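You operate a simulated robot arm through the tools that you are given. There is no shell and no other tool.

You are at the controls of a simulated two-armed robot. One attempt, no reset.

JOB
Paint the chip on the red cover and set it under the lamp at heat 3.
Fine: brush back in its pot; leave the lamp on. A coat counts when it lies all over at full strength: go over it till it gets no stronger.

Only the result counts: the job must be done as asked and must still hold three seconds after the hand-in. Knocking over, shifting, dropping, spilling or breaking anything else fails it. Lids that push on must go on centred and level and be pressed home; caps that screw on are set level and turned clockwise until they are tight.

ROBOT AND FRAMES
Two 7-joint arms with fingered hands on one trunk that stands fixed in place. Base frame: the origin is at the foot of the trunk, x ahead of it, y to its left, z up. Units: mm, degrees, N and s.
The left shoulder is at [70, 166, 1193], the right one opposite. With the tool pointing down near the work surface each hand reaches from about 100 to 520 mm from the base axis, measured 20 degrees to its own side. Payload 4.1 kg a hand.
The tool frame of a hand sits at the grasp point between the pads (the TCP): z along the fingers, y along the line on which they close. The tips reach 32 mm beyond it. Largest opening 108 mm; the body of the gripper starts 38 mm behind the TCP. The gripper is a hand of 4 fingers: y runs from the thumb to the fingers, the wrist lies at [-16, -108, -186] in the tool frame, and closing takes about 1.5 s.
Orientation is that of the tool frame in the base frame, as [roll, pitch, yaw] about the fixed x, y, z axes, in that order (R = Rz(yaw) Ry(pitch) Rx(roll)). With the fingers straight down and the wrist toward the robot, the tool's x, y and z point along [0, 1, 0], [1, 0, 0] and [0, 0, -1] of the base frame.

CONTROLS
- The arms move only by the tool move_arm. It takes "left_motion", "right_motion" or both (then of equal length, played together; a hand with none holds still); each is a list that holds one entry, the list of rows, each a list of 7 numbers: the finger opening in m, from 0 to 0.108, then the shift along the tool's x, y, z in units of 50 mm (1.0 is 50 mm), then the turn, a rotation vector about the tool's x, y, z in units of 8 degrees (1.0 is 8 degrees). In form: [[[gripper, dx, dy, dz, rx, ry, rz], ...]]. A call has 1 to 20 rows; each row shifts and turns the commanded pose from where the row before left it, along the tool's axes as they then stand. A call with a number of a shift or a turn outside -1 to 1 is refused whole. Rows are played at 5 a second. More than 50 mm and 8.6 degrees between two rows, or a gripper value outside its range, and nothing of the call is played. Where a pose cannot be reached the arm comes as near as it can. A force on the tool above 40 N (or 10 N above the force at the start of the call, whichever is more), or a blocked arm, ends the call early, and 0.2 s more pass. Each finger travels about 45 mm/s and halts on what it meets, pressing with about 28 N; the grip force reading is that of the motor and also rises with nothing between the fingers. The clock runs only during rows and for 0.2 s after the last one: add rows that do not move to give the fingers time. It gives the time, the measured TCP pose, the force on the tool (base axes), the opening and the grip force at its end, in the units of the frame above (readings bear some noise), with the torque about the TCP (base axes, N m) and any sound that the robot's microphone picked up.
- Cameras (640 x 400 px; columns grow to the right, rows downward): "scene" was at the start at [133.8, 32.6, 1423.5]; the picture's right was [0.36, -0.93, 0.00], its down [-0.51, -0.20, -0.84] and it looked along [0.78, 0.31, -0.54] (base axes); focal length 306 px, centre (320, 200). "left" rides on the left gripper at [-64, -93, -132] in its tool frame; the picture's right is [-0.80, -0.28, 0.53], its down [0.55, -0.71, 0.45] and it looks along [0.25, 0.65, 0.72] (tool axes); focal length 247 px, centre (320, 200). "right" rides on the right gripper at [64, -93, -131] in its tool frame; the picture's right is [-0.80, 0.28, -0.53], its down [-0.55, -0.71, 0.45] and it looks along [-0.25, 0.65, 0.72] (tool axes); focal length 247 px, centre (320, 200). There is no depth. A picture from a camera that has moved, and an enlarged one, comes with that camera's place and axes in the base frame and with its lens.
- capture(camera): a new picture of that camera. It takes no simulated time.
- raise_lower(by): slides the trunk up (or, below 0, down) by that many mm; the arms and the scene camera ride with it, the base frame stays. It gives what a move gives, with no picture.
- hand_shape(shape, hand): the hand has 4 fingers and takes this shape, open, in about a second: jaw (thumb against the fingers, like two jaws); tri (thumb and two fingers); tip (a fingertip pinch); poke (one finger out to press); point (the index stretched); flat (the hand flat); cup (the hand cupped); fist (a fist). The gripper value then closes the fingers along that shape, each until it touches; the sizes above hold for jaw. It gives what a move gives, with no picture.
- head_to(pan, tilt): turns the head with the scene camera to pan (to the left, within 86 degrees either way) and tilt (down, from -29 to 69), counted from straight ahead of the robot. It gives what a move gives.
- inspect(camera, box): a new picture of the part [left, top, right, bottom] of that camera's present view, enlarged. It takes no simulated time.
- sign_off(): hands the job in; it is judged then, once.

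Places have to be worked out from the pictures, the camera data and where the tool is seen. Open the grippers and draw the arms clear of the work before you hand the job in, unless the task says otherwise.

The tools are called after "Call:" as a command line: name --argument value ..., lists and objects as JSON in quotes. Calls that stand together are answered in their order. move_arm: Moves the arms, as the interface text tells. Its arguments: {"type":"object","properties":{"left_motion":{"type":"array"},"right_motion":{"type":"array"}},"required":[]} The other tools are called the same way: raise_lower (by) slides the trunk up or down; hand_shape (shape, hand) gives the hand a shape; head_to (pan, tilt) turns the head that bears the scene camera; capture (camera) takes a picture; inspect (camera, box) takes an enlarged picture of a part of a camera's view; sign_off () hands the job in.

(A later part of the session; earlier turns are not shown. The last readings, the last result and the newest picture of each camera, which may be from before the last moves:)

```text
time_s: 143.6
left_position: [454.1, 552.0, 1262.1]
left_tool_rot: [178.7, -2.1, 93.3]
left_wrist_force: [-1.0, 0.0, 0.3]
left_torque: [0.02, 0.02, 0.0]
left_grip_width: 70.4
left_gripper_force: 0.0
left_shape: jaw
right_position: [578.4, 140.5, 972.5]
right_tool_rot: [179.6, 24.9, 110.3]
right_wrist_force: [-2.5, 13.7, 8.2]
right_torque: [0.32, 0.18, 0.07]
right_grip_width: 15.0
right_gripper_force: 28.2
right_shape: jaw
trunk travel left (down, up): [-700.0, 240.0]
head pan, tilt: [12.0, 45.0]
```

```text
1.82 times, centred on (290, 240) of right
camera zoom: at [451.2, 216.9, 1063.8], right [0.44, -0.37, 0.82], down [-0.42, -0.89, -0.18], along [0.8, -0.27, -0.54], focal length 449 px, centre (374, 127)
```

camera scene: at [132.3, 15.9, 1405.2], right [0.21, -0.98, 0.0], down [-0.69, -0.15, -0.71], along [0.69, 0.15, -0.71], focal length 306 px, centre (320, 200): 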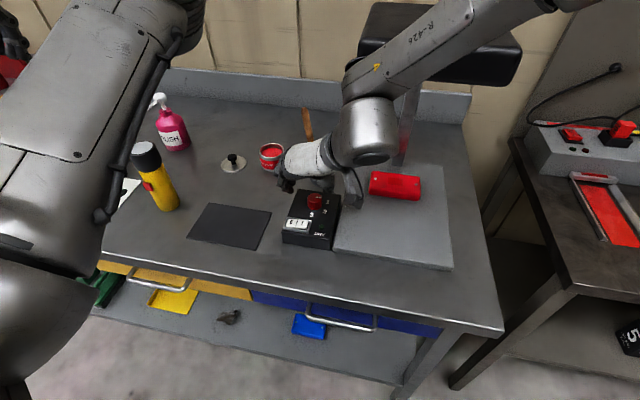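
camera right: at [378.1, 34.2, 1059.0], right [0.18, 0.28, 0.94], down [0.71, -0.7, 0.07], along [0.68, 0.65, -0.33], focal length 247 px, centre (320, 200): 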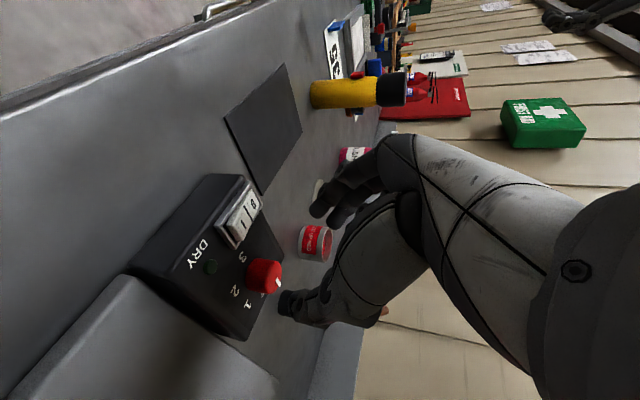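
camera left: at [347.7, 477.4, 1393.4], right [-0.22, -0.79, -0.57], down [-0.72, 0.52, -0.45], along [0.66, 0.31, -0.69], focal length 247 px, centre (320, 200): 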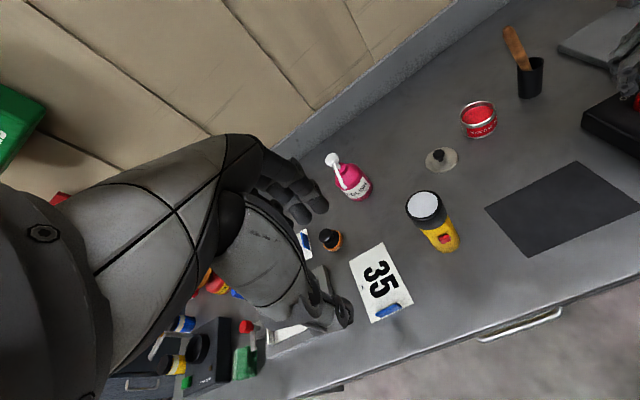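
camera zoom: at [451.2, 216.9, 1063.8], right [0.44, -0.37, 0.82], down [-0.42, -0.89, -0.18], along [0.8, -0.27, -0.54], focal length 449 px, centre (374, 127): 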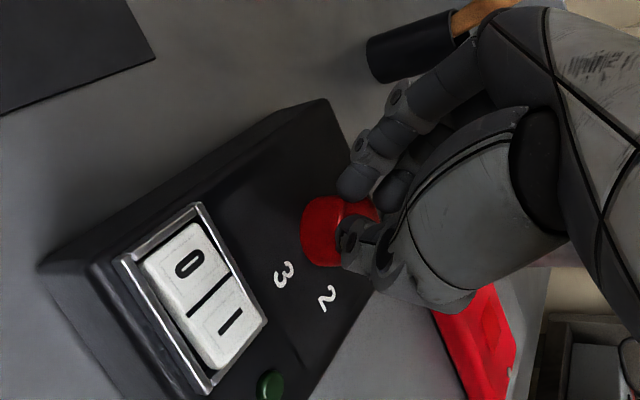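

Sideways force is building up (14 N), so I'll release, lift, and check where the pointer is.

Call:
move_arm --right_motion '[[[0.03, 0, 0, 0, 0, 0, 0], [0.04, 0, 0, 0, 0, 0, 0], [0.05, 0, 0, 0, 0, 0, 0], [0.05, 0, 0, 0, 0, 0, 0], [0.05, -0.1, 0, -0.214, 0, 0, 0], [0.05, -0.1, 0, -0.214, 0, 0, 0], [0.05, -0.05, 0, -0.107, 0, 0, 0], [0.05, 0, 0, 0, 0, 0, 0]]]'

Call:
inspect --camera "scene" --box '[270, 140, 370, 260]'

Call:
inspect --camera "right" --box '[180, 130, 400, 350]'

```text
time_s: 145.3
left_position: [456.4, 549.7, 1263.0]
left_tool_rot: [178.7, -2.2, 93.2]
left_wrist_force: [-1.2, -0.8, 0.6]
left_torque: [0.0, 0.01, 0.01]
left_grip_width: 70.3
left_gripper_force: 0.1
left_shape: jaw
right_position: [579.2, 138.6, 1001.6]
right_tool_rot: [179.8, 25.0, 110.4]
right_wrist_force: [-0.9, 0.2, 1.5]
right_torque: [0.0, 0.0, -0.05]
right_grip_width: 49.6
right_gripper_force: 0.0
right_shape: jaw
trunk travel left (down, up): [-700.0, 240.0]
head pan, tilt: [12.0, 45.0]
```

```text
3.33 times, centred on (320, 200) of scene
camera zoom: at [130.4, 17.2, 1405.4], right [0.21, -0.98, 0.0], down [-0.69, -0.15, -0.71], along [0.69, 0.15, -0.71], focal length 1018 px, centre (320, 200)
```

zoom: 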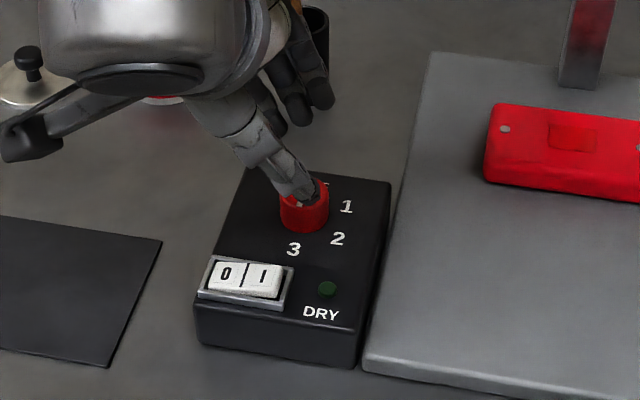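

```text
1.82 times, centred on (290, 240) of right
camera zoom: at [452.5, 214.5, 1092.9], right [0.44, -0.37, 0.82], down [-0.42, -0.89, -0.18], along [0.8, -0.27, -0.54], focal length 449 px, centre (374, 127)
```

zoom: 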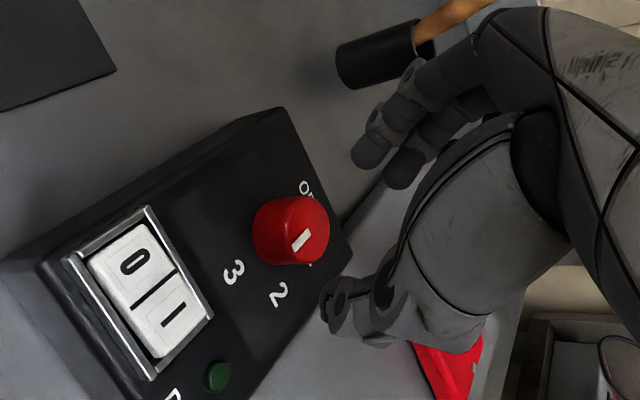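

The box hasn't moved, and the pointer appears to lie between 2 and 3. I'll check with the left camera for a clearer angle.

Call:
inspect --camera "left" --box '[560, 40, 640, 120]'

Call:
inspect --camera "right" --box '[240, 190, 320, 270]'

```text
5.00 times, centred on (600, 80) of left
camera zoom: at [364.4, 475.3, 1390.1], right [-0.23, -0.79, -0.57], down [-0.73, 0.53, -0.44], along [0.65, 0.31, -0.69], focal length 1235 px, centre (-1080, 800)
```

zoom: 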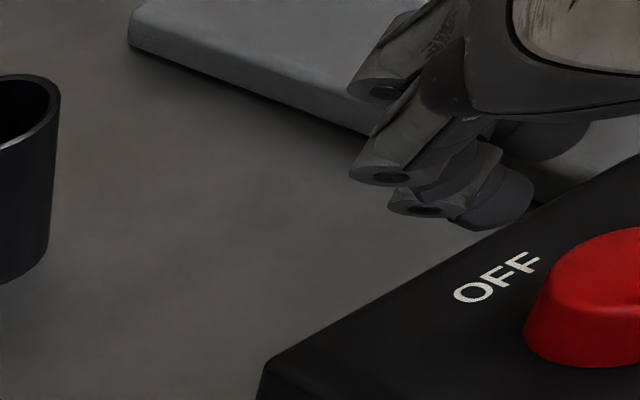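

```text
5.00 times, centred on (280, 230) of right
camera zoom: at [452.5, 214.5, 1092.9], right [0.44, -0.37, 0.82], down [-0.42, -0.89, -0.18], along [0.8, -0.27, -0.54], focal length 1235 px, centre (520, 50)
```

zoom: 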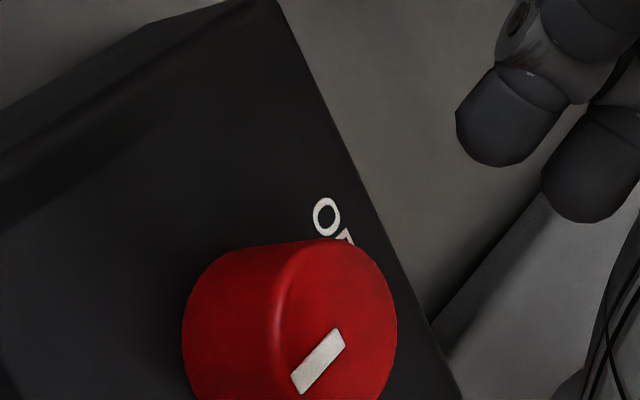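

Working through the perspective, the pointer now points to −x, which is the "3" mark. I'll draw the hand back toward the robot for an unobstructed look.

Call:
move_arm --right_motion '[[[0.05, 0.0585, -0.598, -0.1375, 0, 0, 0], [0.05, 0.0585, -0.598, -0.1375, 0, 0, 0], [0.05, 0.0585, -0.598, -0.1375, 0, 0, 0], [0.05, 0.0585, -0.598, -0.1375, 0, 0, 0], [0.05, 0, 0, 0, 0, 0, 0]]]'

Call:
capture --camera "scene"

Call:
inspect --camera "scene" --box '[270, 160, 360, 260]'

Call:
capture --camera "right"

```text
time_s: 146.6
left_position: [457.1, 549.8, 1262.3]
left_tool_rot: [178.7, -2.2, 93.4]
left_wrist_force: [-0.1, 0.3, 0.2]
left_torque: [0.01, 0.03, 0.02]
left_grip_width: 70.5
left_gripper_force: 0.0
left_shape: jaw
right_position: [460.2, 118.5, 1021.1]
right_tool_rot: [179.7, 25.0, 110.4]
right_wrist_force: [-0.2, 0.4, -0.1]
right_torque: [0.01, 0.01, 0.01]
right_grip_width: 49.7
right_gripper_force: 0.0
right_shape: jaw
trunk travel left (down, up): [-700.0, 240.0]
head pan, tilt: [12.0, 45.0]
```

```text
taken
camera scene: at [131.2, 17.1, 1405.3], right [0.21, -0.98, 0.0], down [-0.69, -0.15, -0.71], along [0.69, 0.15, -0.71], focal length 306 px, centre (320, 200)
```

scene: 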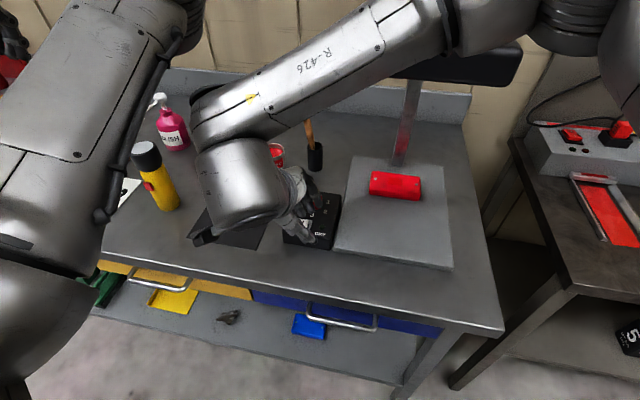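

```text
4.00 times, centred on (315, 210) of scene
camera zoom: at [131.2, 17.1, 1405.3], right [0.21, -0.98, 0.0], down [-0.69, -0.15, -0.71], along [0.69, 0.15, -0.71], focal length 1222 px, centre (340, 160)
```

zoom: 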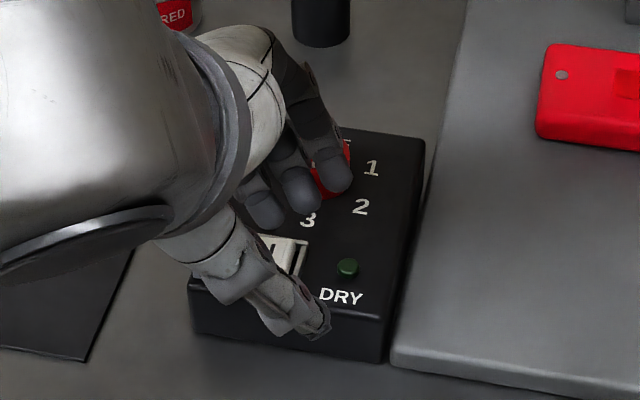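

```text
taken
camera right: at [333.8, 193.1, 1112.6], right [0.44, -0.37, 0.82], down [-0.42, -0.89, -0.18], along [0.8, -0.27, -0.54], focal length 247 px, centre (320, 200)
```

right: 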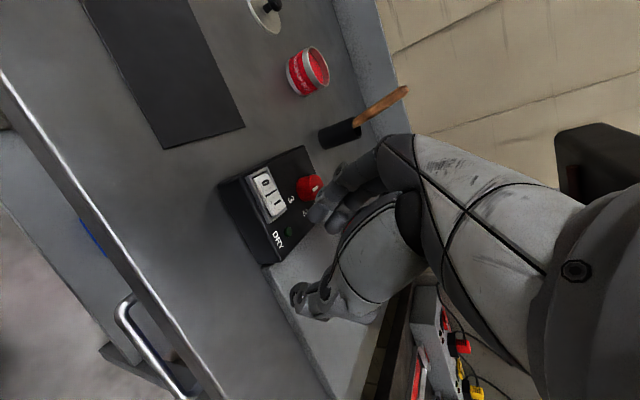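

The hand still blocks the view. I'll move it to the right, clear of the box.

Call:
move_arm --right_motion '[[[0.05, -0.58, -0.25, 0.05, 0, 0, 0], [0.05, -0.58, -0.25, 0.05, 0, 0, 0], [0.05, -0.58, -0.25, 0.05, 0, 0, 0], [0.05, -0.58, -0.25, 0.05, 0, 0, 0], [0.05, 0, 0, 0, 0, 0, 0]]]'

Call:
inspect --camera "scene" --box '[270, 160, 360, 260]'

Call:
capture --camera "scene"

```text
time_s: 147.8
left_position: [455.7, 550.7, 1262.5]
left_tool_rot: [178.7, -2.2, 93.5]
left_wrist_force: [0.7, 0.5, -0.5]
left_torque: [-0.02, 0.05, 0.0]
left_grip_width: 70.0
left_gripper_force: 0.0
left_shape: jaw
right_position: [452.7, -0.7, 1061.2]
right_tool_rot: [179.8, 25.0, 110.4]
right_wrist_force: [0.2, -0.2, 0.9]
right_torque: [0.02, 0.03, -0.03]
right_grip_width: 49.7
right_gripper_force: 0.0
right_shape: jaw
trunk travel left (down, up): [-700.0, 240.0]
head pan, tilt: [12.0, 45.0]
```

```text
4.00 times, centred on (315, 210) of scene
camera zoom: at [130.6, 18.3, 1405.4], right [0.21, -0.98, 0.0], down [-0.69, -0.15, -0.71], along [0.69, 0.15, -0.71], focal length 1222 px, centre (340, 160)
```

zoom: 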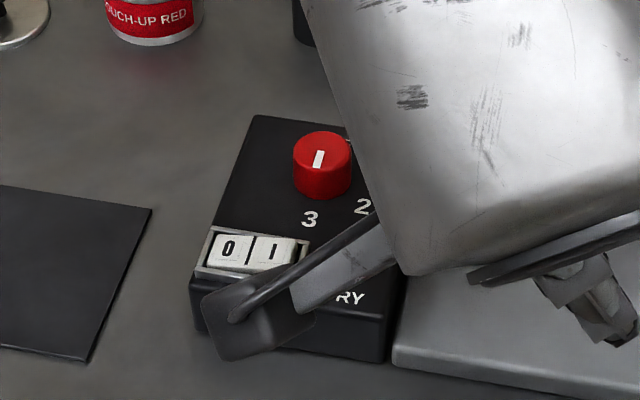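

```text
taken
camera scene: at [130.6, 18.3, 1405.4], right [0.21, -0.98, 0.0], down [-0.69, -0.15, -0.71], along [0.69, 0.15, -0.71], focal length 306 px, centre (320, 200)
```

scene: 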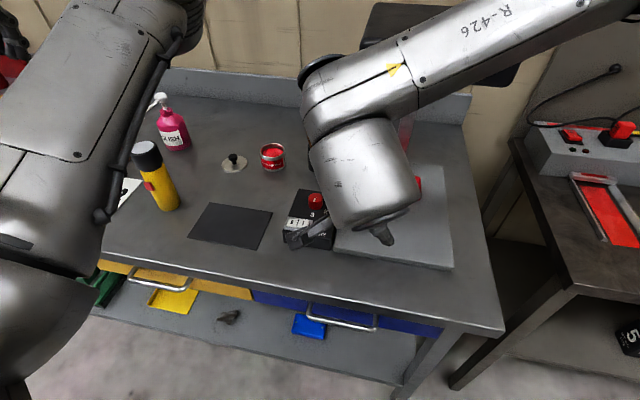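

The pointer sits exactly on 3. Now for the switch: I'll straighten the right hand to point down and put it in the poke shape.

Call:
move_arm --right_motion '[[[0.05, 0, 0, -0.2, 0, 0.78, 0], [0.05, 0, 0, -0.2, 0, 0.78, 0], [0.05, 0, 0, -0.2, 0, 0.78, 0], [0.05, 0, 0, 0, 0, 0.78, 0], [0.05, 0, 0, 0, 0, 0, 0]]]'

Call:
hand_shape --hand "right" --shape "poke"

Call:
capture --camera "right"

Call:
capture --camera "scene"

Call:
capture --camera "left"

```text
time_s: 148.9
left_position: [455.5, 550.8, 1262.3]
left_tool_rot: [178.7, -2.1, 93.4]
left_wrist_force: [0.4, -0.1, -0.3]
left_torque: [-0.02, -0.01, -0.02]
left_grip_width: 70.2
left_gripper_force: 0.1
left_shape: jaw
right_position: [446.7, 8.3, 1089.4]
right_tool_rot: [179.8, 0.0, 110.5]
right_wrist_force: [0.4, -0.2, 0.6]
right_torque: [-0.01, 0.01, 0.01]
right_grip_width: 49.9
right_gripper_force: 0.1
right_shape: jaw
trunk travel left (down, up): [-700.0, 240.0]
head pan, tilt: [12.0, 45.0]
```

```text
time_s: 149.8
left_position: [456.4, 550.0, 1262.6]
left_tool_rot: [178.7, -2.2, 93.3]
left_wrist_force: [0.2, 0.7, 1.5]
left_torque: [0.01, -0.02, 0.0]
left_grip_width: 70.3
left_gripper_force: 0.0
left_shape: jaw
right_position: [447.5, 8.5, 1089.1]
right_tool_rot: [179.8, 0.0, 110.5]
right_wrist_force: [-0.9, 0.7, -0.3]
right_torque: [-0.03, 0.01, 0.03]
right_grip_width: 0.0
right_gripper_force: 0.0
right_shape: poke
trunk travel left (down, up): [-700.0, 240.0]
head pan, tilt: [12.0, 45.0]
```

```text
taken
camera right: at [338.0, 35.6, 1220.3], right [0.54, -0.65, 0.53], down [-0.47, -0.76, -0.45], along [0.7, -0.01, -0.72], focal length 247 px, centre (320, 200)
```

right: 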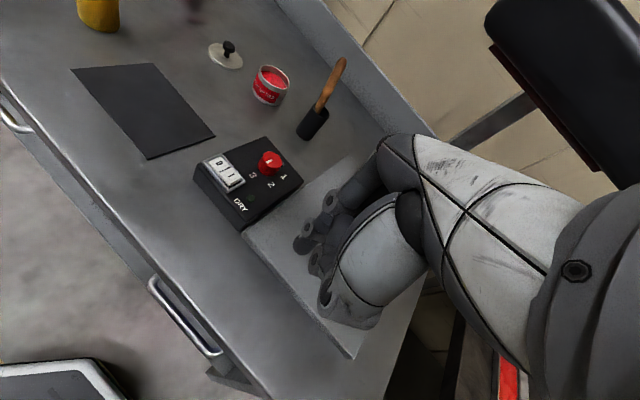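

```text
taken
camera scene: at [130.5, 16.8, 1405.4], right [0.21, -0.98, 0.0], down [-0.69, -0.15, -0.71], along [0.69, 0.15, -0.71], focal length 306 px, centre (320, 200)
```

scene: 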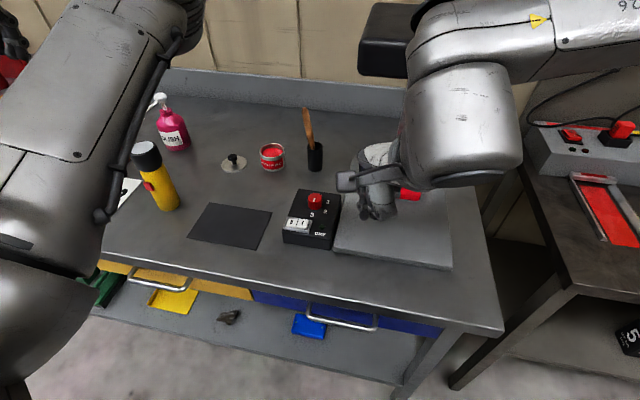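

```text
taken
camera left: at [364.5, 474.9, 1390.3], right [-0.23, -0.79, -0.57], down [-0.73, 0.53, -0.44], along [0.65, 0.31, -0.69], focal length 247 px, centre (320, 200)
```

left: 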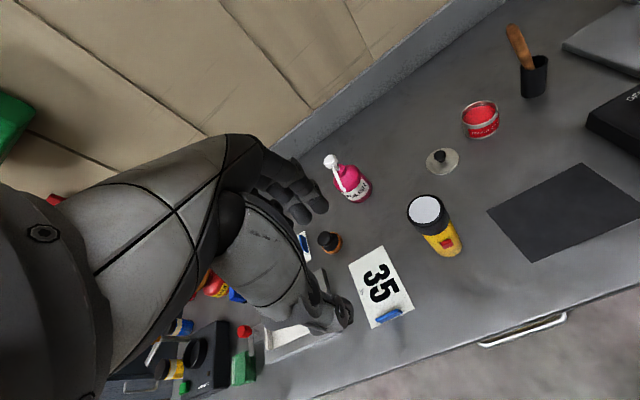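

I'll zoom in on the poke-shaped hand to find its pressing fingertip.

Call:
inspect --camera "right" --box '[270, 130, 430, 330]'

Call:
inspect --camera "scene" --box '[320, 130, 440, 240]'

```text
2.00 times, centred on (350, 230) of right
camera zoom: at [338.0, 35.6, 1220.3], right [0.54, -0.65, 0.53], down [-0.47, -0.76, -0.45], along [0.7, -0.01, -0.72], focal length 494 px, centre (260, 140)
```

zoom: 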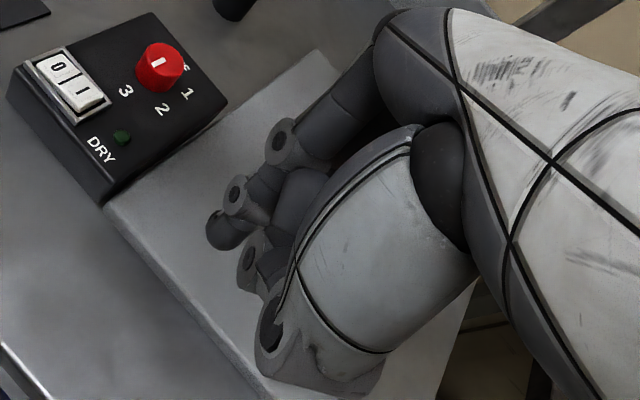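

```text
3.64 times, centred on (380, 185) of scene
camera zoom: at [130.5, 16.8, 1405.4], right [0.21, -0.98, 0.0], down [-0.69, -0.15, -0.71], along [0.69, 0.15, -0.71], focal length 1111 px, centre (102, 254)
```

zoom: 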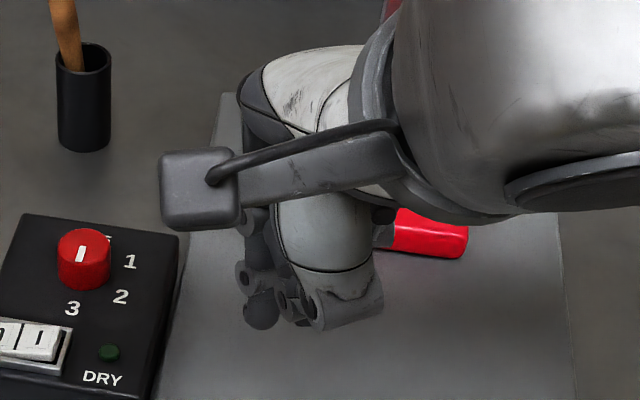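

The poke finger hardly extends beyond the other knuckles. I'll try the "point" shape (index stretched) and compare.

Call:
hand_shape --hand "right" --shape "point"

Call:
inspect --camera "right" --box '[230, 130, 430, 380]'

Call:
inspect --camera "scene" --box '[320, 130, 440, 240]'

```text
time_s: 150.8
left_position: [455.9, 549.4, 1262.7]
left_tool_rot: [178.7, -2.2, 93.3]
left_wrist_force: [0.6, -0.1, 0.2]
left_torque: [0.0, 0.01, -0.02]
left_grip_width: 70.0
left_gripper_force: 0.0
left_shape: jaw
right_position: [447.9, 6.2, 1089.6]
right_tool_rot: [179.8, 0.0, 110.5]
right_wrist_force: [-0.1, -0.7, -0.6]
right_torque: [0.0, -0.01, 0.01]
right_grip_width: 0.1
right_gripper_force: 0.1
right_shape: point
trunk travel left (down, up): [-700.0, 240.0]
head pan, tilt: [12.0, 45.0]
```

```text
1.60 times, centred on (330, 255) of right
camera zoom: at [337.9, 35.9, 1220.3], right [0.54, -0.65, 0.53], down [-0.47, -0.76, -0.45], along [0.7, -0.01, -0.72], focal length 395 px, centre (304, 112)
```

zoom: 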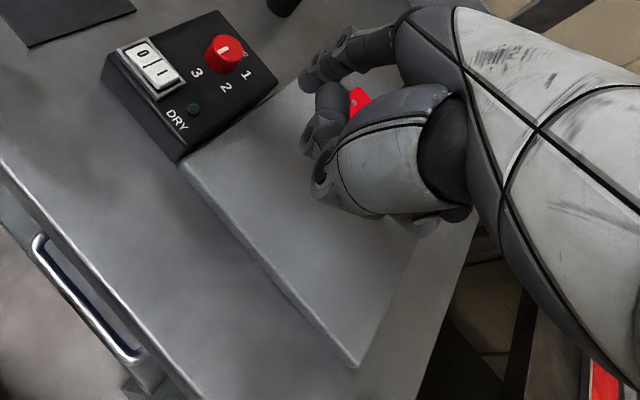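

```text
3.64 times, centred on (380, 185) of scene
camera zoom: at [130.4, 17.1, 1405.4], right [0.21, -0.98, 0.0], down [-0.69, -0.15, -0.71], along [0.69, 0.15, -0.71], focal length 1111 px, centre (102, 254)
```

zoom: 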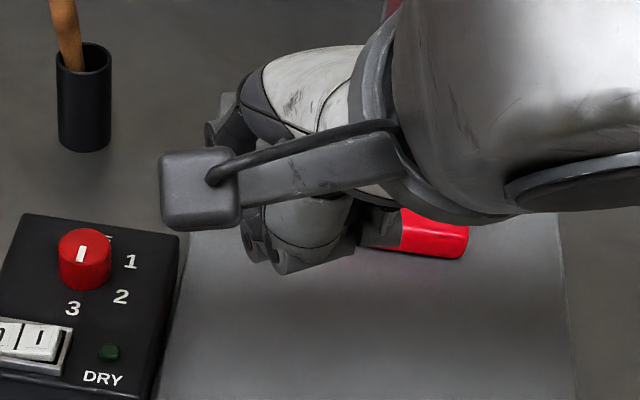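

"Point" stretches the wrong way for pressing down, so I'll go back to poke, tilt the hand 25° so that the index tip is clearly lowest, and move to above the "I" side.

Call:
hand_shape --hand "right" --shape "poke"

Call:
move_arm --right_motion '[[[0.0, 0, 0, 0, 0, -0.78, 0], [0.0, 0, 0, 0, 0, -0.78, 0], [0.0, 0, 0, 0, 0, -0.78, 0], [0.0, 0, 0, 0, 0, -0.78, 0], [0.0, 0.435, 0.396, 0.128, 0, 0, 0], [0.0, 0.435, 0.396, 0.128, 0, 0, 0], [0.0, 0.435, 0.396, 0.128, 0, 0, 0], [0.0, 0.435, 0.396, 0.128, 0, 0, 0], [0.0, 0.435, 0.396, 0.128, 0, 0, 0], [0.0, 0.435, 0.396, 0.128, 0, 0, 0], [0.0, 0, 0, 0, 0, 0, 0]]]'

Call:
inspect --camera "right" --box '[180, 100, 430, 350]'

Call:
inspect --camera "scene" --box '[230, 130, 370, 270]'

Call:
capture --camera "left"

```text
time_s: 151.7
left_position: [456.5, 549.8, 1261.6]
left_tool_rot: [178.7, -2.2, 93.3]
left_wrist_force: [-0.1, -0.7, 0.1]
left_torque: [0.0, 0.01, -0.01]
left_grip_width: 70.3
left_gripper_force: 0.0
left_shape: jaw
right_position: [447.5, 7.4, 1089.0]
right_tool_rot: [179.8, 0.0, 110.5]
right_wrist_force: [0.5, -0.6, -0.5]
right_torque: [-0.01, 0.01, 0.02]
right_grip_width: 0.3
right_gripper_force: 0.1
right_shape: poke
trunk travel left (down, up): [-700.0, 240.0]
head pan, tilt: [12.0, 45.0]
```

```text
time_s: 154.1
left_position: [455.9, 549.4, 1262.7]
left_tool_rot: [178.7, -2.3, 93.3]
left_wrist_force: [0.1, -0.6, 0.6]
left_torque: [-0.02, -0.01, 0.01]
left_grip_width: 70.3
left_gripper_force: 0.1
left_shape: jaw
right_position: [524.6, 144.8, 999.3]
right_tool_rot: [179.8, 25.0, 110.4]
right_wrist_force: [-0.8, 0.7, -0.1]
right_torque: [0.03, -0.01, 0.0]
right_grip_width: 0.0
right_gripper_force: 0.1
right_shape: poke
trunk travel left (down, up): [-700.0, 240.0]
head pan, tilt: [12.0, 45.0]
```

```text
1.60 times, centred on (305, 225) of right
camera zoom: at [397.4, 220.2, 1091.1], right [0.44, -0.37, 0.82], down [-0.42, -0.89, -0.18], along [0.8, -0.27, -0.54], focal length 395 px, centre (344, 160)
```

zoom: 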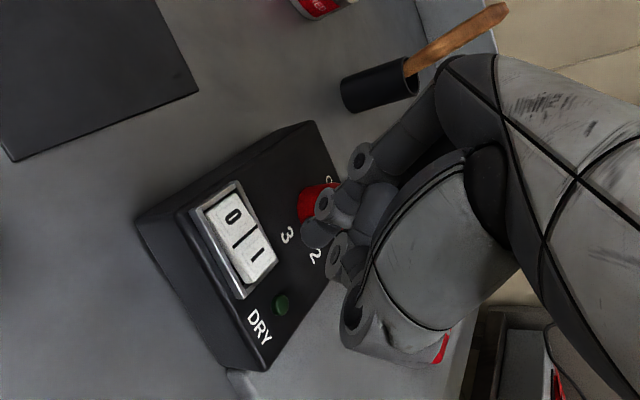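

```text
2.86 times, centred on (300, 200) of scene
camera zoom: at [130.2, 16.3, 1405.4], right [0.21, -0.98, 0.0], down [-0.69, -0.15, -0.71], along [0.69, 0.15, -0.71], focal length 873 px, centre (377, 200)
```

zoom: 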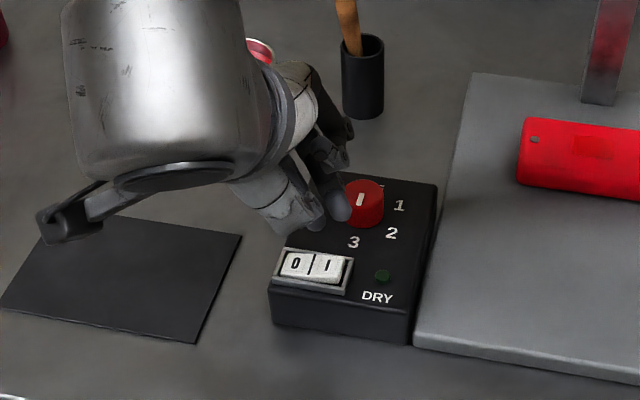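

```text
taken
camera left: at [364.2, 474.5, 1390.5], right [-0.23, -0.79, -0.57], down [-0.73, 0.53, -0.44], along [0.65, 0.31, -0.69], focal length 247 px, centre (320, 200)
```

left: 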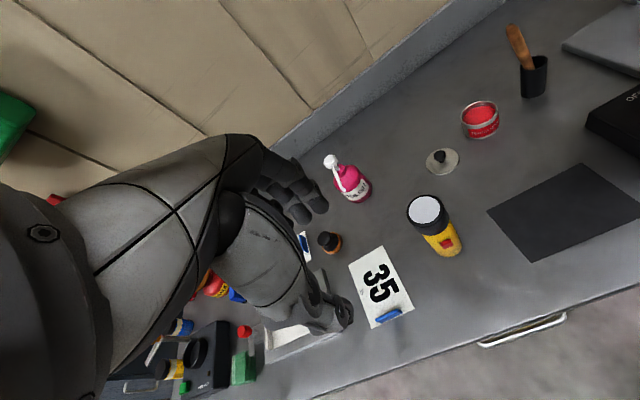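

The index tip is near (545,134,957), about 20 mm too far in x from "I" at (526,137). I'll shift back and come down 15 mm, then recheck.

Call:
move_arm --right_motion '[[[0.0, 0.178, -0.354, -0.083, 0, 0, 0], [0.0, 0.127, 0, 0.272, 0, 0, 0], [0.0, 0, 0, 0, 0, 0, 0]]]'

Call:
inspect --camera "right" --box '[220, 140, 380, 300]'

Call:
inspect --camera "scene" --box '[270, 170, 350, 260]'

```text
time_s: 154.8
left_position: [455.5, 550.4, 1262.3]
left_tool_rot: [178.8, -2.1, 93.4]
left_wrist_force: [0.4, 0.3, -0.2]
left_torque: [0.01, 0.0, -0.03]
left_grip_width: 70.3
left_gripper_force: 0.0
left_shape: jaw
right_position: [505.2, 148.6, 984.0]
right_tool_rot: [179.7, 24.9, 110.3]
right_wrist_force: [0.1, 0.9, 0.0]
right_torque: [0.0, 0.02, 0.04]
right_grip_width: 0.1
right_gripper_force: 0.1
right_shape: poke
trunk travel left (down, up): [-700.0, 240.0]
head pan, tilt: [12.0, 45.0]
```

```text
2.50 times, centred on (300, 220) of right
camera zoom: at [376.9, 223.1, 1075.9], right [0.44, -0.37, 0.82], down [-0.42, -0.89, -0.18], along [0.8, -0.27, -0.54], focal length 617 px, centre (370, 150)
```

zoom: 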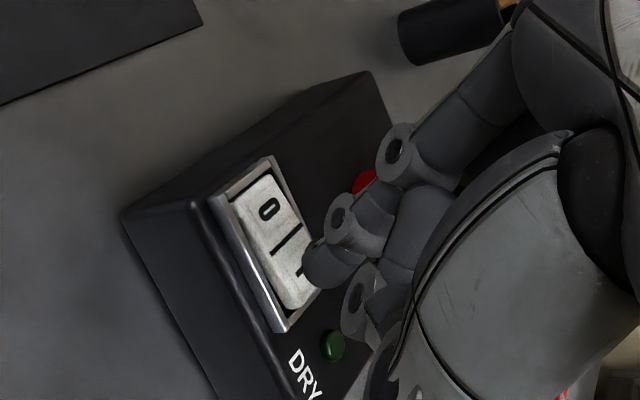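

```text
4.44 times, centred on (310, 215) of scene
camera zoom: at [130.5, 17.1, 1405.4], right [0.21, -0.98, 0.0], down [-0.69, -0.15, -0.71], along [0.69, 0.15, -0.71], focal length 1358 px, centre (364, 133)
```

zoom: 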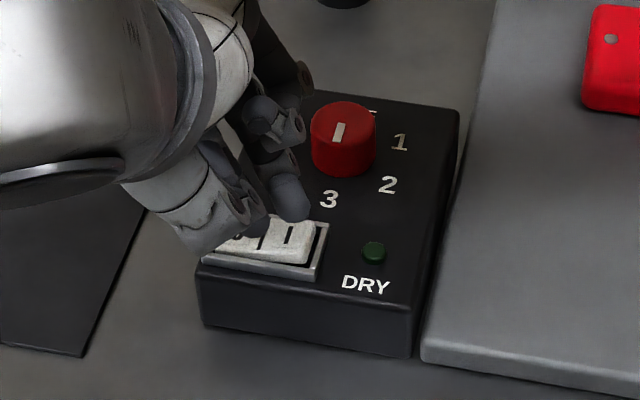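

The tip is about 10 mm above the centre of "I", and the thumb is well higher. I'll press down in 3 mm steps.

Call:
move_arm --right_motion '[[[0.0, 0.0254, 0, 0.0544, 0, 0, 0], [0.0, 0.0254, 0, 0.0544, 0, 0, 0], [0.0, 0.0254, 0, 0.0544, 0, 0, 0], [0.0, 0.0254, 0, 0.0544, 0, 0, 0], [0.0, 0, 0, 0, 0, 0, 0]]]'

Call:
inspect --camera "right" --box '[220, 140, 380, 300]'

Call:
inspect --camera "scene" --box '[270, 170, 350, 260]'

```text
time_s: 156.1
left_position: [455.9, 550.3, 1261.9]
left_tool_rot: [178.6, -2.1, 93.4]
left_wrist_force: [0.1, -0.3, 0.0]
left_torque: [-0.01, 0.04, 0.01]
left_grip_width: 70.4
left_gripper_force: 0.0
left_shape: jaw
right_position: [505.2, 148.9, 972.9]
right_tool_rot: [179.9, 25.0, 110.4]
right_wrist_force: [-0.6, 0.0, -0.3]
right_torque: [0.02, 0.01, 0.01]
right_grip_width: 0.2
right_gripper_force: 0.1
right_shape: poke
trunk travel left (down, up): [-700.0, 240.0]
head pan, tilt: [12.0, 45.0]
```

```text
2.50 times, centred on (300, 220) of right
camera zoom: at [376.6, 223.2, 1064.0], right [0.44, -0.37, 0.82], down [-0.42, -0.89, -0.18], along [0.8, -0.27, -0.54], focal length 617 px, centre (370, 150)
```

zoom: 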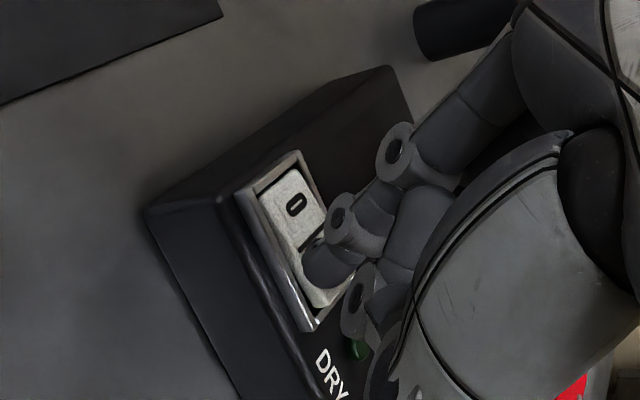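

```text
4.44 times, centred on (310, 215) of scene
camera zoom: at [130.3, 17.2, 1405.4], right [0.21, -0.98, 0.0], down [-0.69, -0.15, -0.71], along [0.69, 0.15, -0.71], focal length 1358 px, centre (364, 133)
```

zoom: 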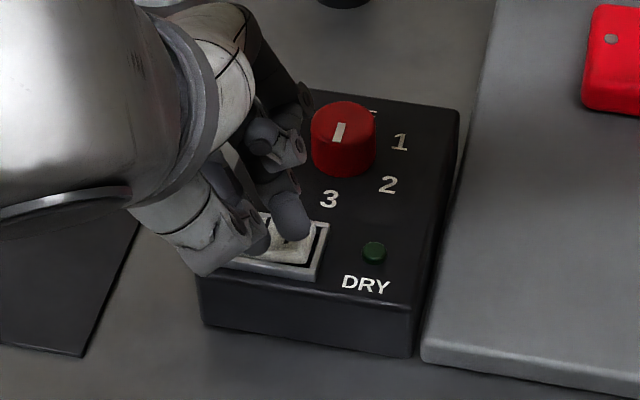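

The tip is right over the "I" half with no force yet. I'll continue down in 2 mm steps.

Call:
move_arm --right_motion '[[[0.0, 0.017, 0, 0.036, 0, 0, 0], [0.0, 0.017, 0, 0.036, 0, 0, 0], [0.0, 0.017, 0, 0.036, 0, 0, 0], [0.0, 0, 0, 0, 0, 0, 0]]]'

Call:
inspect --camera "scene" --box '[270, 170, 350, 260]'

Call:
inspect --camera "right" --box '[220, 140, 380, 300]'

```text
time_s: 157.1
left_position: [456.8, 549.7, 1262.5]
left_tool_rot: [178.8, -2.1, 93.3]
left_wrist_force: [0.9, -0.5, -0.3]
left_torque: [0.02, -0.04, -0.01]
left_grip_width: 70.3
left_gripper_force: 0.0
left_shape: jaw
right_position: [501.8, 148.7, 966.7]
right_tool_rot: [179.9, 24.9, 110.4]
right_wrist_force: [0.7, 0.0, 0.4]
right_torque: [0.0, 0.02, -0.03]
right_grip_width: 0.0
right_gripper_force: 0.0
right_shape: poke
trunk travel left (down, up): [-700.0, 240.0]
head pan, tilt: [12.0, 45.0]
```

```text
4.44 times, centred on (310, 215) of scene
camera zoom: at [130.4, 17.2, 1405.4], right [0.21, -0.98, 0.0], down [-0.69, -0.15, -0.71], along [0.69, 0.15, -0.71], focal length 1358 px, centre (364, 133)
```

zoom: 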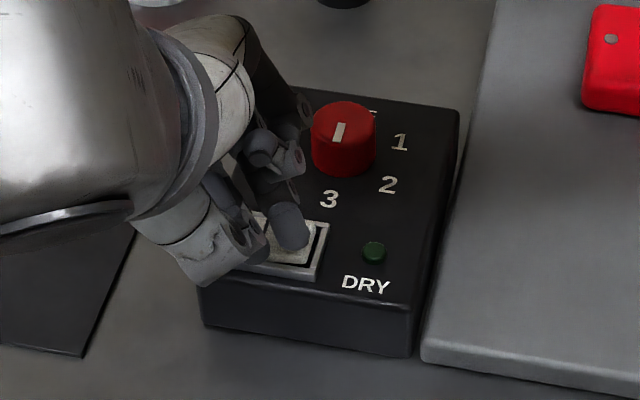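

```text
2.50 times, centred on (300, 220) of right
camera zoom: at [376.4, 223.7, 1057.7], right [0.44, -0.37, 0.82], down [-0.42, -0.89, -0.18], along [0.8, -0.27, -0.54], focal length 617 px, centre (370, 150)
```

zoom: 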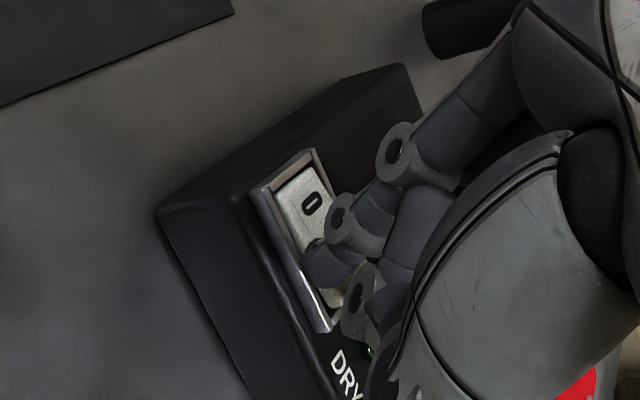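

Nearly touching. I'll step down another 6 mm in 2 mm rows.

Call:
move_arm --right_motion '[[[0.0, 0.017, 0, 0.036, 0, 0, 0], [0.0, 0.017, 0, 0.036, 0, 0, 0], [0.0, 0.017, 0, 0.036, 0, 0, 0], [0.0, 0, 0, 0, 0, 0, 0]]]'

Call:
inspect --camera "scene" --box '[270, 170, 350, 260]'

Call:
inspect --camera "right" --box '[220, 140, 380, 300]'

```text
time_s: 158.1
left_position: [455.7, 549.5, 1262.3]
left_tool_rot: [178.6, -2.1, 93.4]
left_wrist_force: [0.9, -0.3, 0.4]
left_torque: [-0.03, 0.0, 0.02]
left_grip_width: 70.5
left_gripper_force: 0.1
left_shape: jaw
right_position: [503.4, 149.1, 959.6]
right_tool_rot: [179.8, 25.0, 110.4]
right_wrist_force: [-2.0, 0.2, 0.9]
right_torque: [0.02, 0.01, -0.01]
right_grip_width: 0.1
right_gripper_force: 0.0
right_shape: poke
trunk travel left (down, up): [-700.0, 240.0]
head pan, tilt: [12.0, 45.0]
```

```text
4.44 times, centred on (310, 215) of scene
camera zoom: at [130.1, 17.1, 1405.5], right [0.21, -0.98, 0.0], down [-0.69, -0.15, -0.71], along [0.69, 0.15, -0.71], focal length 1358 px, centre (364, 133)
```

zoom: 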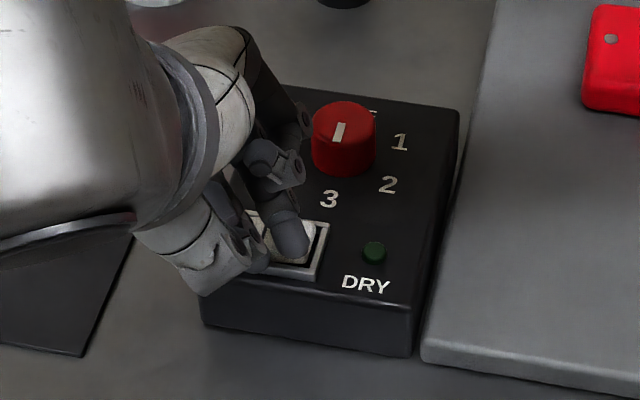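

```text
2.50 times, centred on (300, 220) of right
camera zoom: at [376.2, 223.9, 1052.0], right [0.44, -0.37, 0.82], down [-0.42, -0.89, -0.18], along [0.8, -0.27, -0.54], focal length 617 px, centre (370, 150)
```

zoom: 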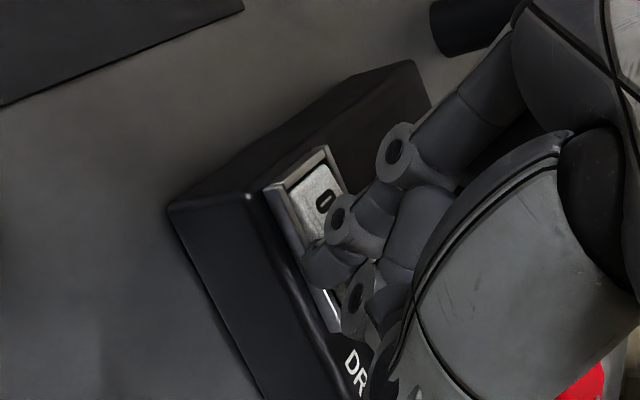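

Only a slight contact, and the tip is near the rocker's front edge. I'll lift 3 mm, shift 7 mm forward, and press again.

Call:
move_arm --right_motion '[[[0.0, -0.0254, 0, -0.0544, 0, 0, 0], [0.0, -0.01, 0.15, 0.005, 0, 0, 0], [0.0, 0.017, 0, 0.036, 0, 0, 0], [0.0, 0.017, 0, 0.036, 0, 0, 0], [0.0, 0.017, 0, 0.036, 0, 0, 0], [0.0, 0, 0, 0, 0, 0, 0]]]'

Call:
inspect --camera "scene" --box '[270, 170, 350, 260]'

Call:
inspect --camera "right" --box '[220, 140, 380, 300]'

```text
time_s: 159.4
left_position: [452.1, 548.4, 1263.8]
left_tool_rot: [178.6, -2.2, 93.3]
left_wrist_force: [1.0, 0.5, -0.2]
left_torque: [-0.01, 0.0, 0.01]
left_grip_width: 70.4
left_gripper_force: 0.1
left_shape: jaw
right_position: [505.7, 149.4, 955.9]
right_tool_rot: [179.8, 25.0, 110.5]
right_wrist_force: [-18.2, -1.1, 4.0]
right_torque: [-0.07, 0.45, -0.07]
right_grip_width: 0.0
right_gripper_force: 0.0
right_shape: poke
trunk travel left (down, up): [-700.0, 240.0]
head pan, tilt: [12.0, 45.0]
```

```text
4.44 times, centred on (310, 215) of scene
camera zoom: at [126.0, 16.3, 1405.5], right [0.21, -0.98, 0.0], down [-0.69, -0.15, -0.71], along [0.69, 0.15, -0.7], focal length 1358 px, centre (364, 133)
```

zoom: 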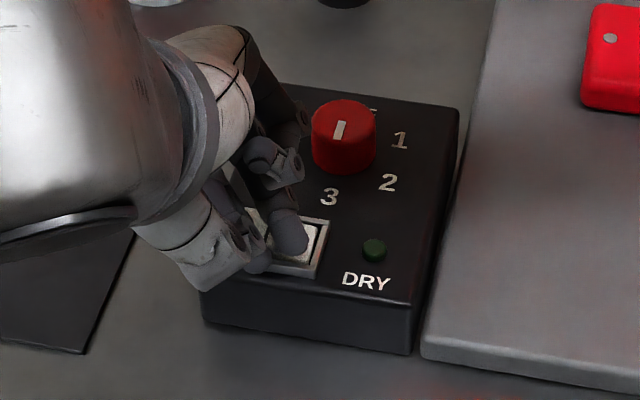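

```text
2.50 times, centred on (300, 220) of right
camera zoom: at [378.6, 225.1, 1048.9], right [0.44, -0.37, 0.82], down [-0.42, -0.89, -0.17], along [0.8, -0.27, -0.54], focal length 617 px, centre (370, 150)
```

zoom: 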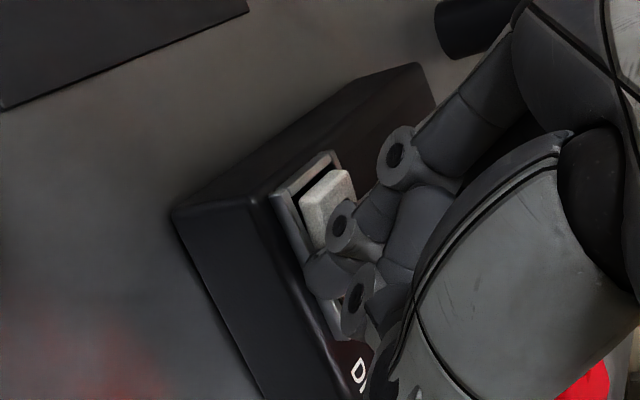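

The rocker has flipped (the "0" end is up) and a red glow shows on the plate, so the lamp is on. I'm pushing 18 N in +x against something, so I'll back off in −x and lift away.

Call:
move_arm --right_motion '[[[0.0, 0.05, -0.15, -0.03, 0, 0, 0], [0.0, -0.085, 0, -0.18, 0, 0, 0], [0.0, -0.17, 0, -0.36, 0, 0, 0], [0.0, -0.17, 0, -0.36, 0, 0, 0], [0.0, 0, 0, 0, 0, 0, 0]]]'

Call:
inspect --camera "scene" --box '[270, 170, 350, 260]'

Call:
capture --camera "scene"

Call:
capture --camera "right"

```text
time_s: 160.7
left_position: [456.6, 549.0, 1262.4]
left_tool_rot: [178.7, -2.1, 93.3]
left_wrist_force: [0.3, -0.2, -0.5]
left_torque: [-0.02, 0.0, 0.02]
left_grip_width: 70.2
left_gripper_force: 0.0
left_shape: jaw
right_position: [502.4, 150.8, 1006.5]
right_tool_rot: [179.8, 25.1, 110.5]
right_wrist_force: [0.4, 0.0, -0.8]
right_torque: [-0.02, -0.03, 0.02]
right_grip_width: 0.1
right_gripper_force: 0.0
right_shape: poke
trunk travel left (down, up): [-700.0, 240.0]
head pan, tilt: [12.0, 45.0]
```

```text
4.44 times, centred on (310, 215) of scene
camera zoom: at [130.9, 17.4, 1405.3], right [0.21, -0.98, 0.0], down [-0.69, -0.15, -0.71], along [0.69, 0.15, -0.71], focal length 1358 px, centre (364, 133)
```

zoom: 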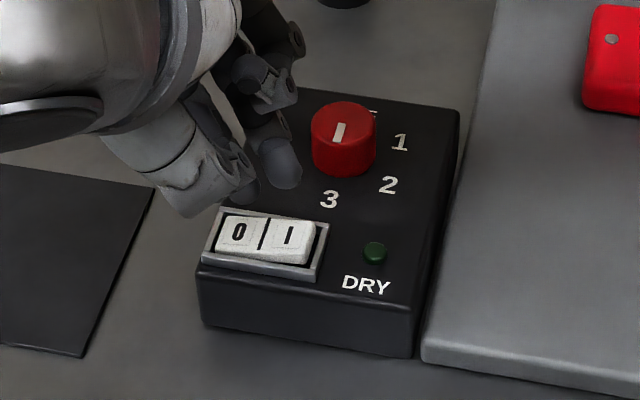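

```text
taken
camera scene: at [130.9, 17.4, 1405.3], right [0.21, -0.98, 0.0], down [-0.69, -0.15, -0.71], along [0.69, 0.15, -0.71], focal length 306 px, centre (320, 200)
```

scene: 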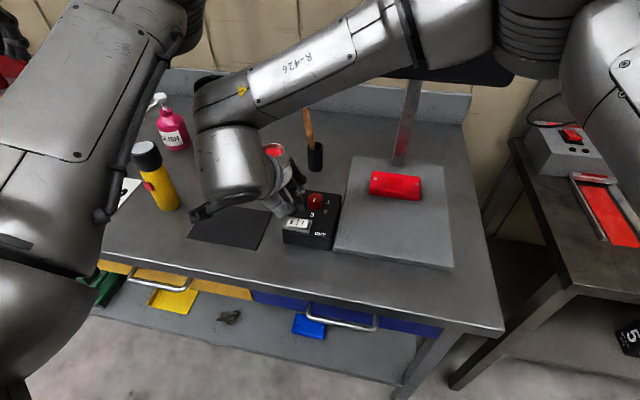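

```text
taken
camera right: at [376.1, 225.9, 1098.2], right [0.44, -0.37, 0.82], down [-0.42, -0.89, -0.18], along [0.8, -0.27, -0.54], focal length 247 px, centre (320, 200)
```

right: 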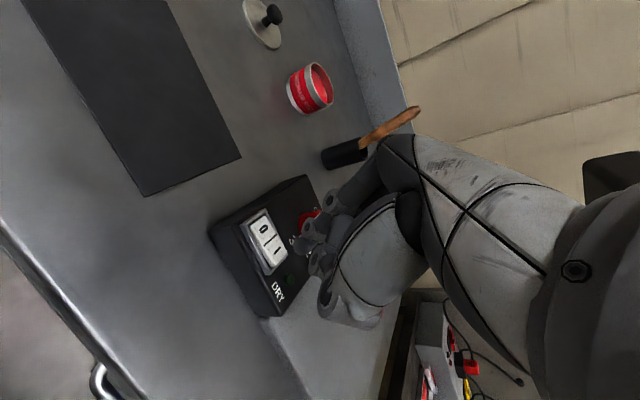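

The glow vanished on release, so the rocker may have sprung back. I'll zoom in on it to see its state.

Call:
inspect --camera "scene" --box '[282, 208, 318, 238]'

Call:
inspect --camera "right" --box '[230, 190, 310, 290]'

Call:
inspect --camera "scene" --box '[330, 40, 530, 280]'

```text
13.33 times, centred on (300, 223) of scene
camera zoom: at [130.9, 17.4, 1405.3], right [0.21, -0.98, 0.0], down [-0.69, -0.15, -0.71], along [0.69, 0.15, -0.71], focal length 4074 px, centre (587, -107)
```

zoom: 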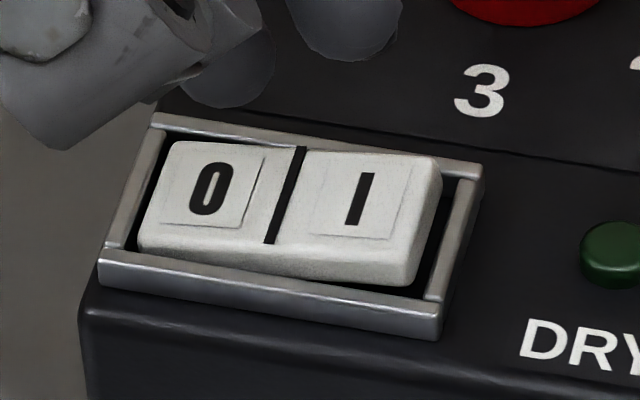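

```text
4.00 times, centred on (270, 240) of right
camera zoom: at [376.1, 225.9, 1098.2], right [0.44, -0.37, 0.82], down [-0.42, -0.89, -0.18], along [0.8, -0.27, -0.54], focal length 988 px, centre (520, 40)
```

zoom: 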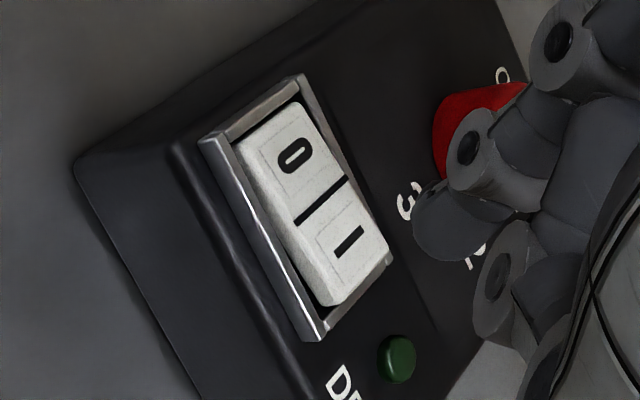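

```text
1.67 times, centred on (430, 160) of scene
camera zoom: at [130.9, 17.4, 1405.3], right [0.21, -0.98, 0.0], down [-0.69, -0.15, -0.71], along [0.69, 0.15, -0.71], focal length 509 px, centre (137, 267)
```

zoom: 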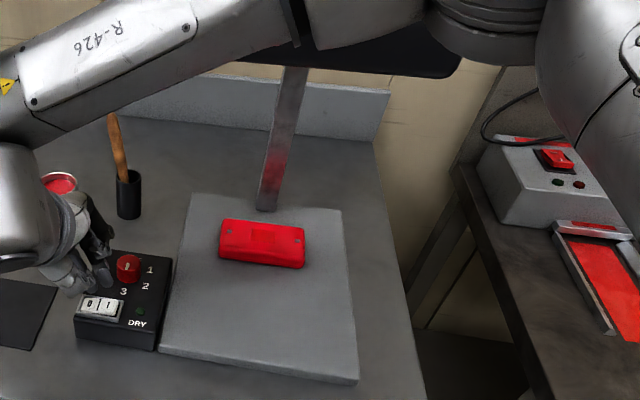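

The switch is still at "0" and needs a fuller press. The slanted finger shaft was catching the frame's rear rim. I'll pitch the hand 16° so the finger is more upright, aim a bit nearer the outer end of "I", and come down to just above it.

Call:
move_arm --right_motion '[[[0.0, 0, -0.116, 0.056, -1.0, 0, 0], [0.0, 0, -0.116, 0.056, -1.0, 0, 0], [0.0, -0.112, -0.08, 0.032, 0, 0, 0], [0.0, 0.0845, -0.05, 0.174, 0, 0, 0], [0.0, 0.0845, -0.05, 0.174, 0, 0, 0], [0.0, 0.0845, -0.05, 0.174, 0, 0, 0], [0.0, 0, 0, 0, 0, 0, 0]]]'

Call:
inspect --camera "scene" --box '[270, 170, 350, 260]'

Call:
inspect --camera "right" --box '[220, 140, 380, 300]'

```text
time_s: 162.2
left_position: [454.9, 550.4, 1262.8]
left_tool_rot: [178.7, -2.1, 93.4]
left_wrist_force: [-0.6, 0.1, 0.7]
left_torque: [0.01, 0.0, -0.04]
left_grip_width: 70.5
left_gripper_force: 0.1
left_shape: jaw
right_position: [492.3, 136.7, 970.1]
right_tool_rot: [163.7, 25.0, 110.4]
right_wrist_force: [-0.2, -0.4, 0.2]
right_torque: [-0.03, 0.04, -0.02]
right_grip_width: 0.0
right_gripper_force: 0.2
right_shape: poke
trunk travel left (down, up): [-700.0, 240.0]
head pan, tilt: [12.0, 45.0]
```

```text
4.44 times, centred on (310, 215) of scene
camera zoom: at [130.2, 17.2, 1405.4], right [0.21, -0.98, 0.0], down [-0.69, -0.15, -0.71], along [0.69, 0.15, -0.71], focal length 1358 px, centre (364, 133)
```

zoom: 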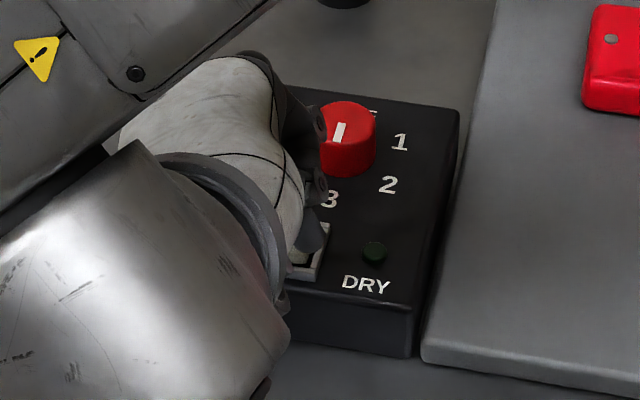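

```text
2.50 times, centred on (300, 220) of right
camera zoom: at [339.3, 189.1, 1034.9], right [0.28, -0.4, 0.87], down [-0.25, -0.91, -0.34], along [0.93, -0.13, -0.35], focal length 617 px, centre (370, 150)
```

zoom: 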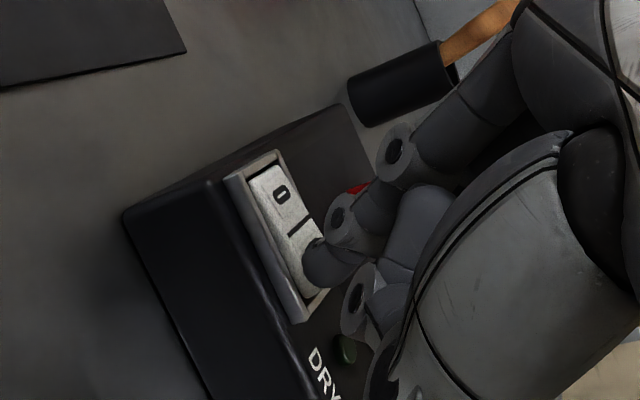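

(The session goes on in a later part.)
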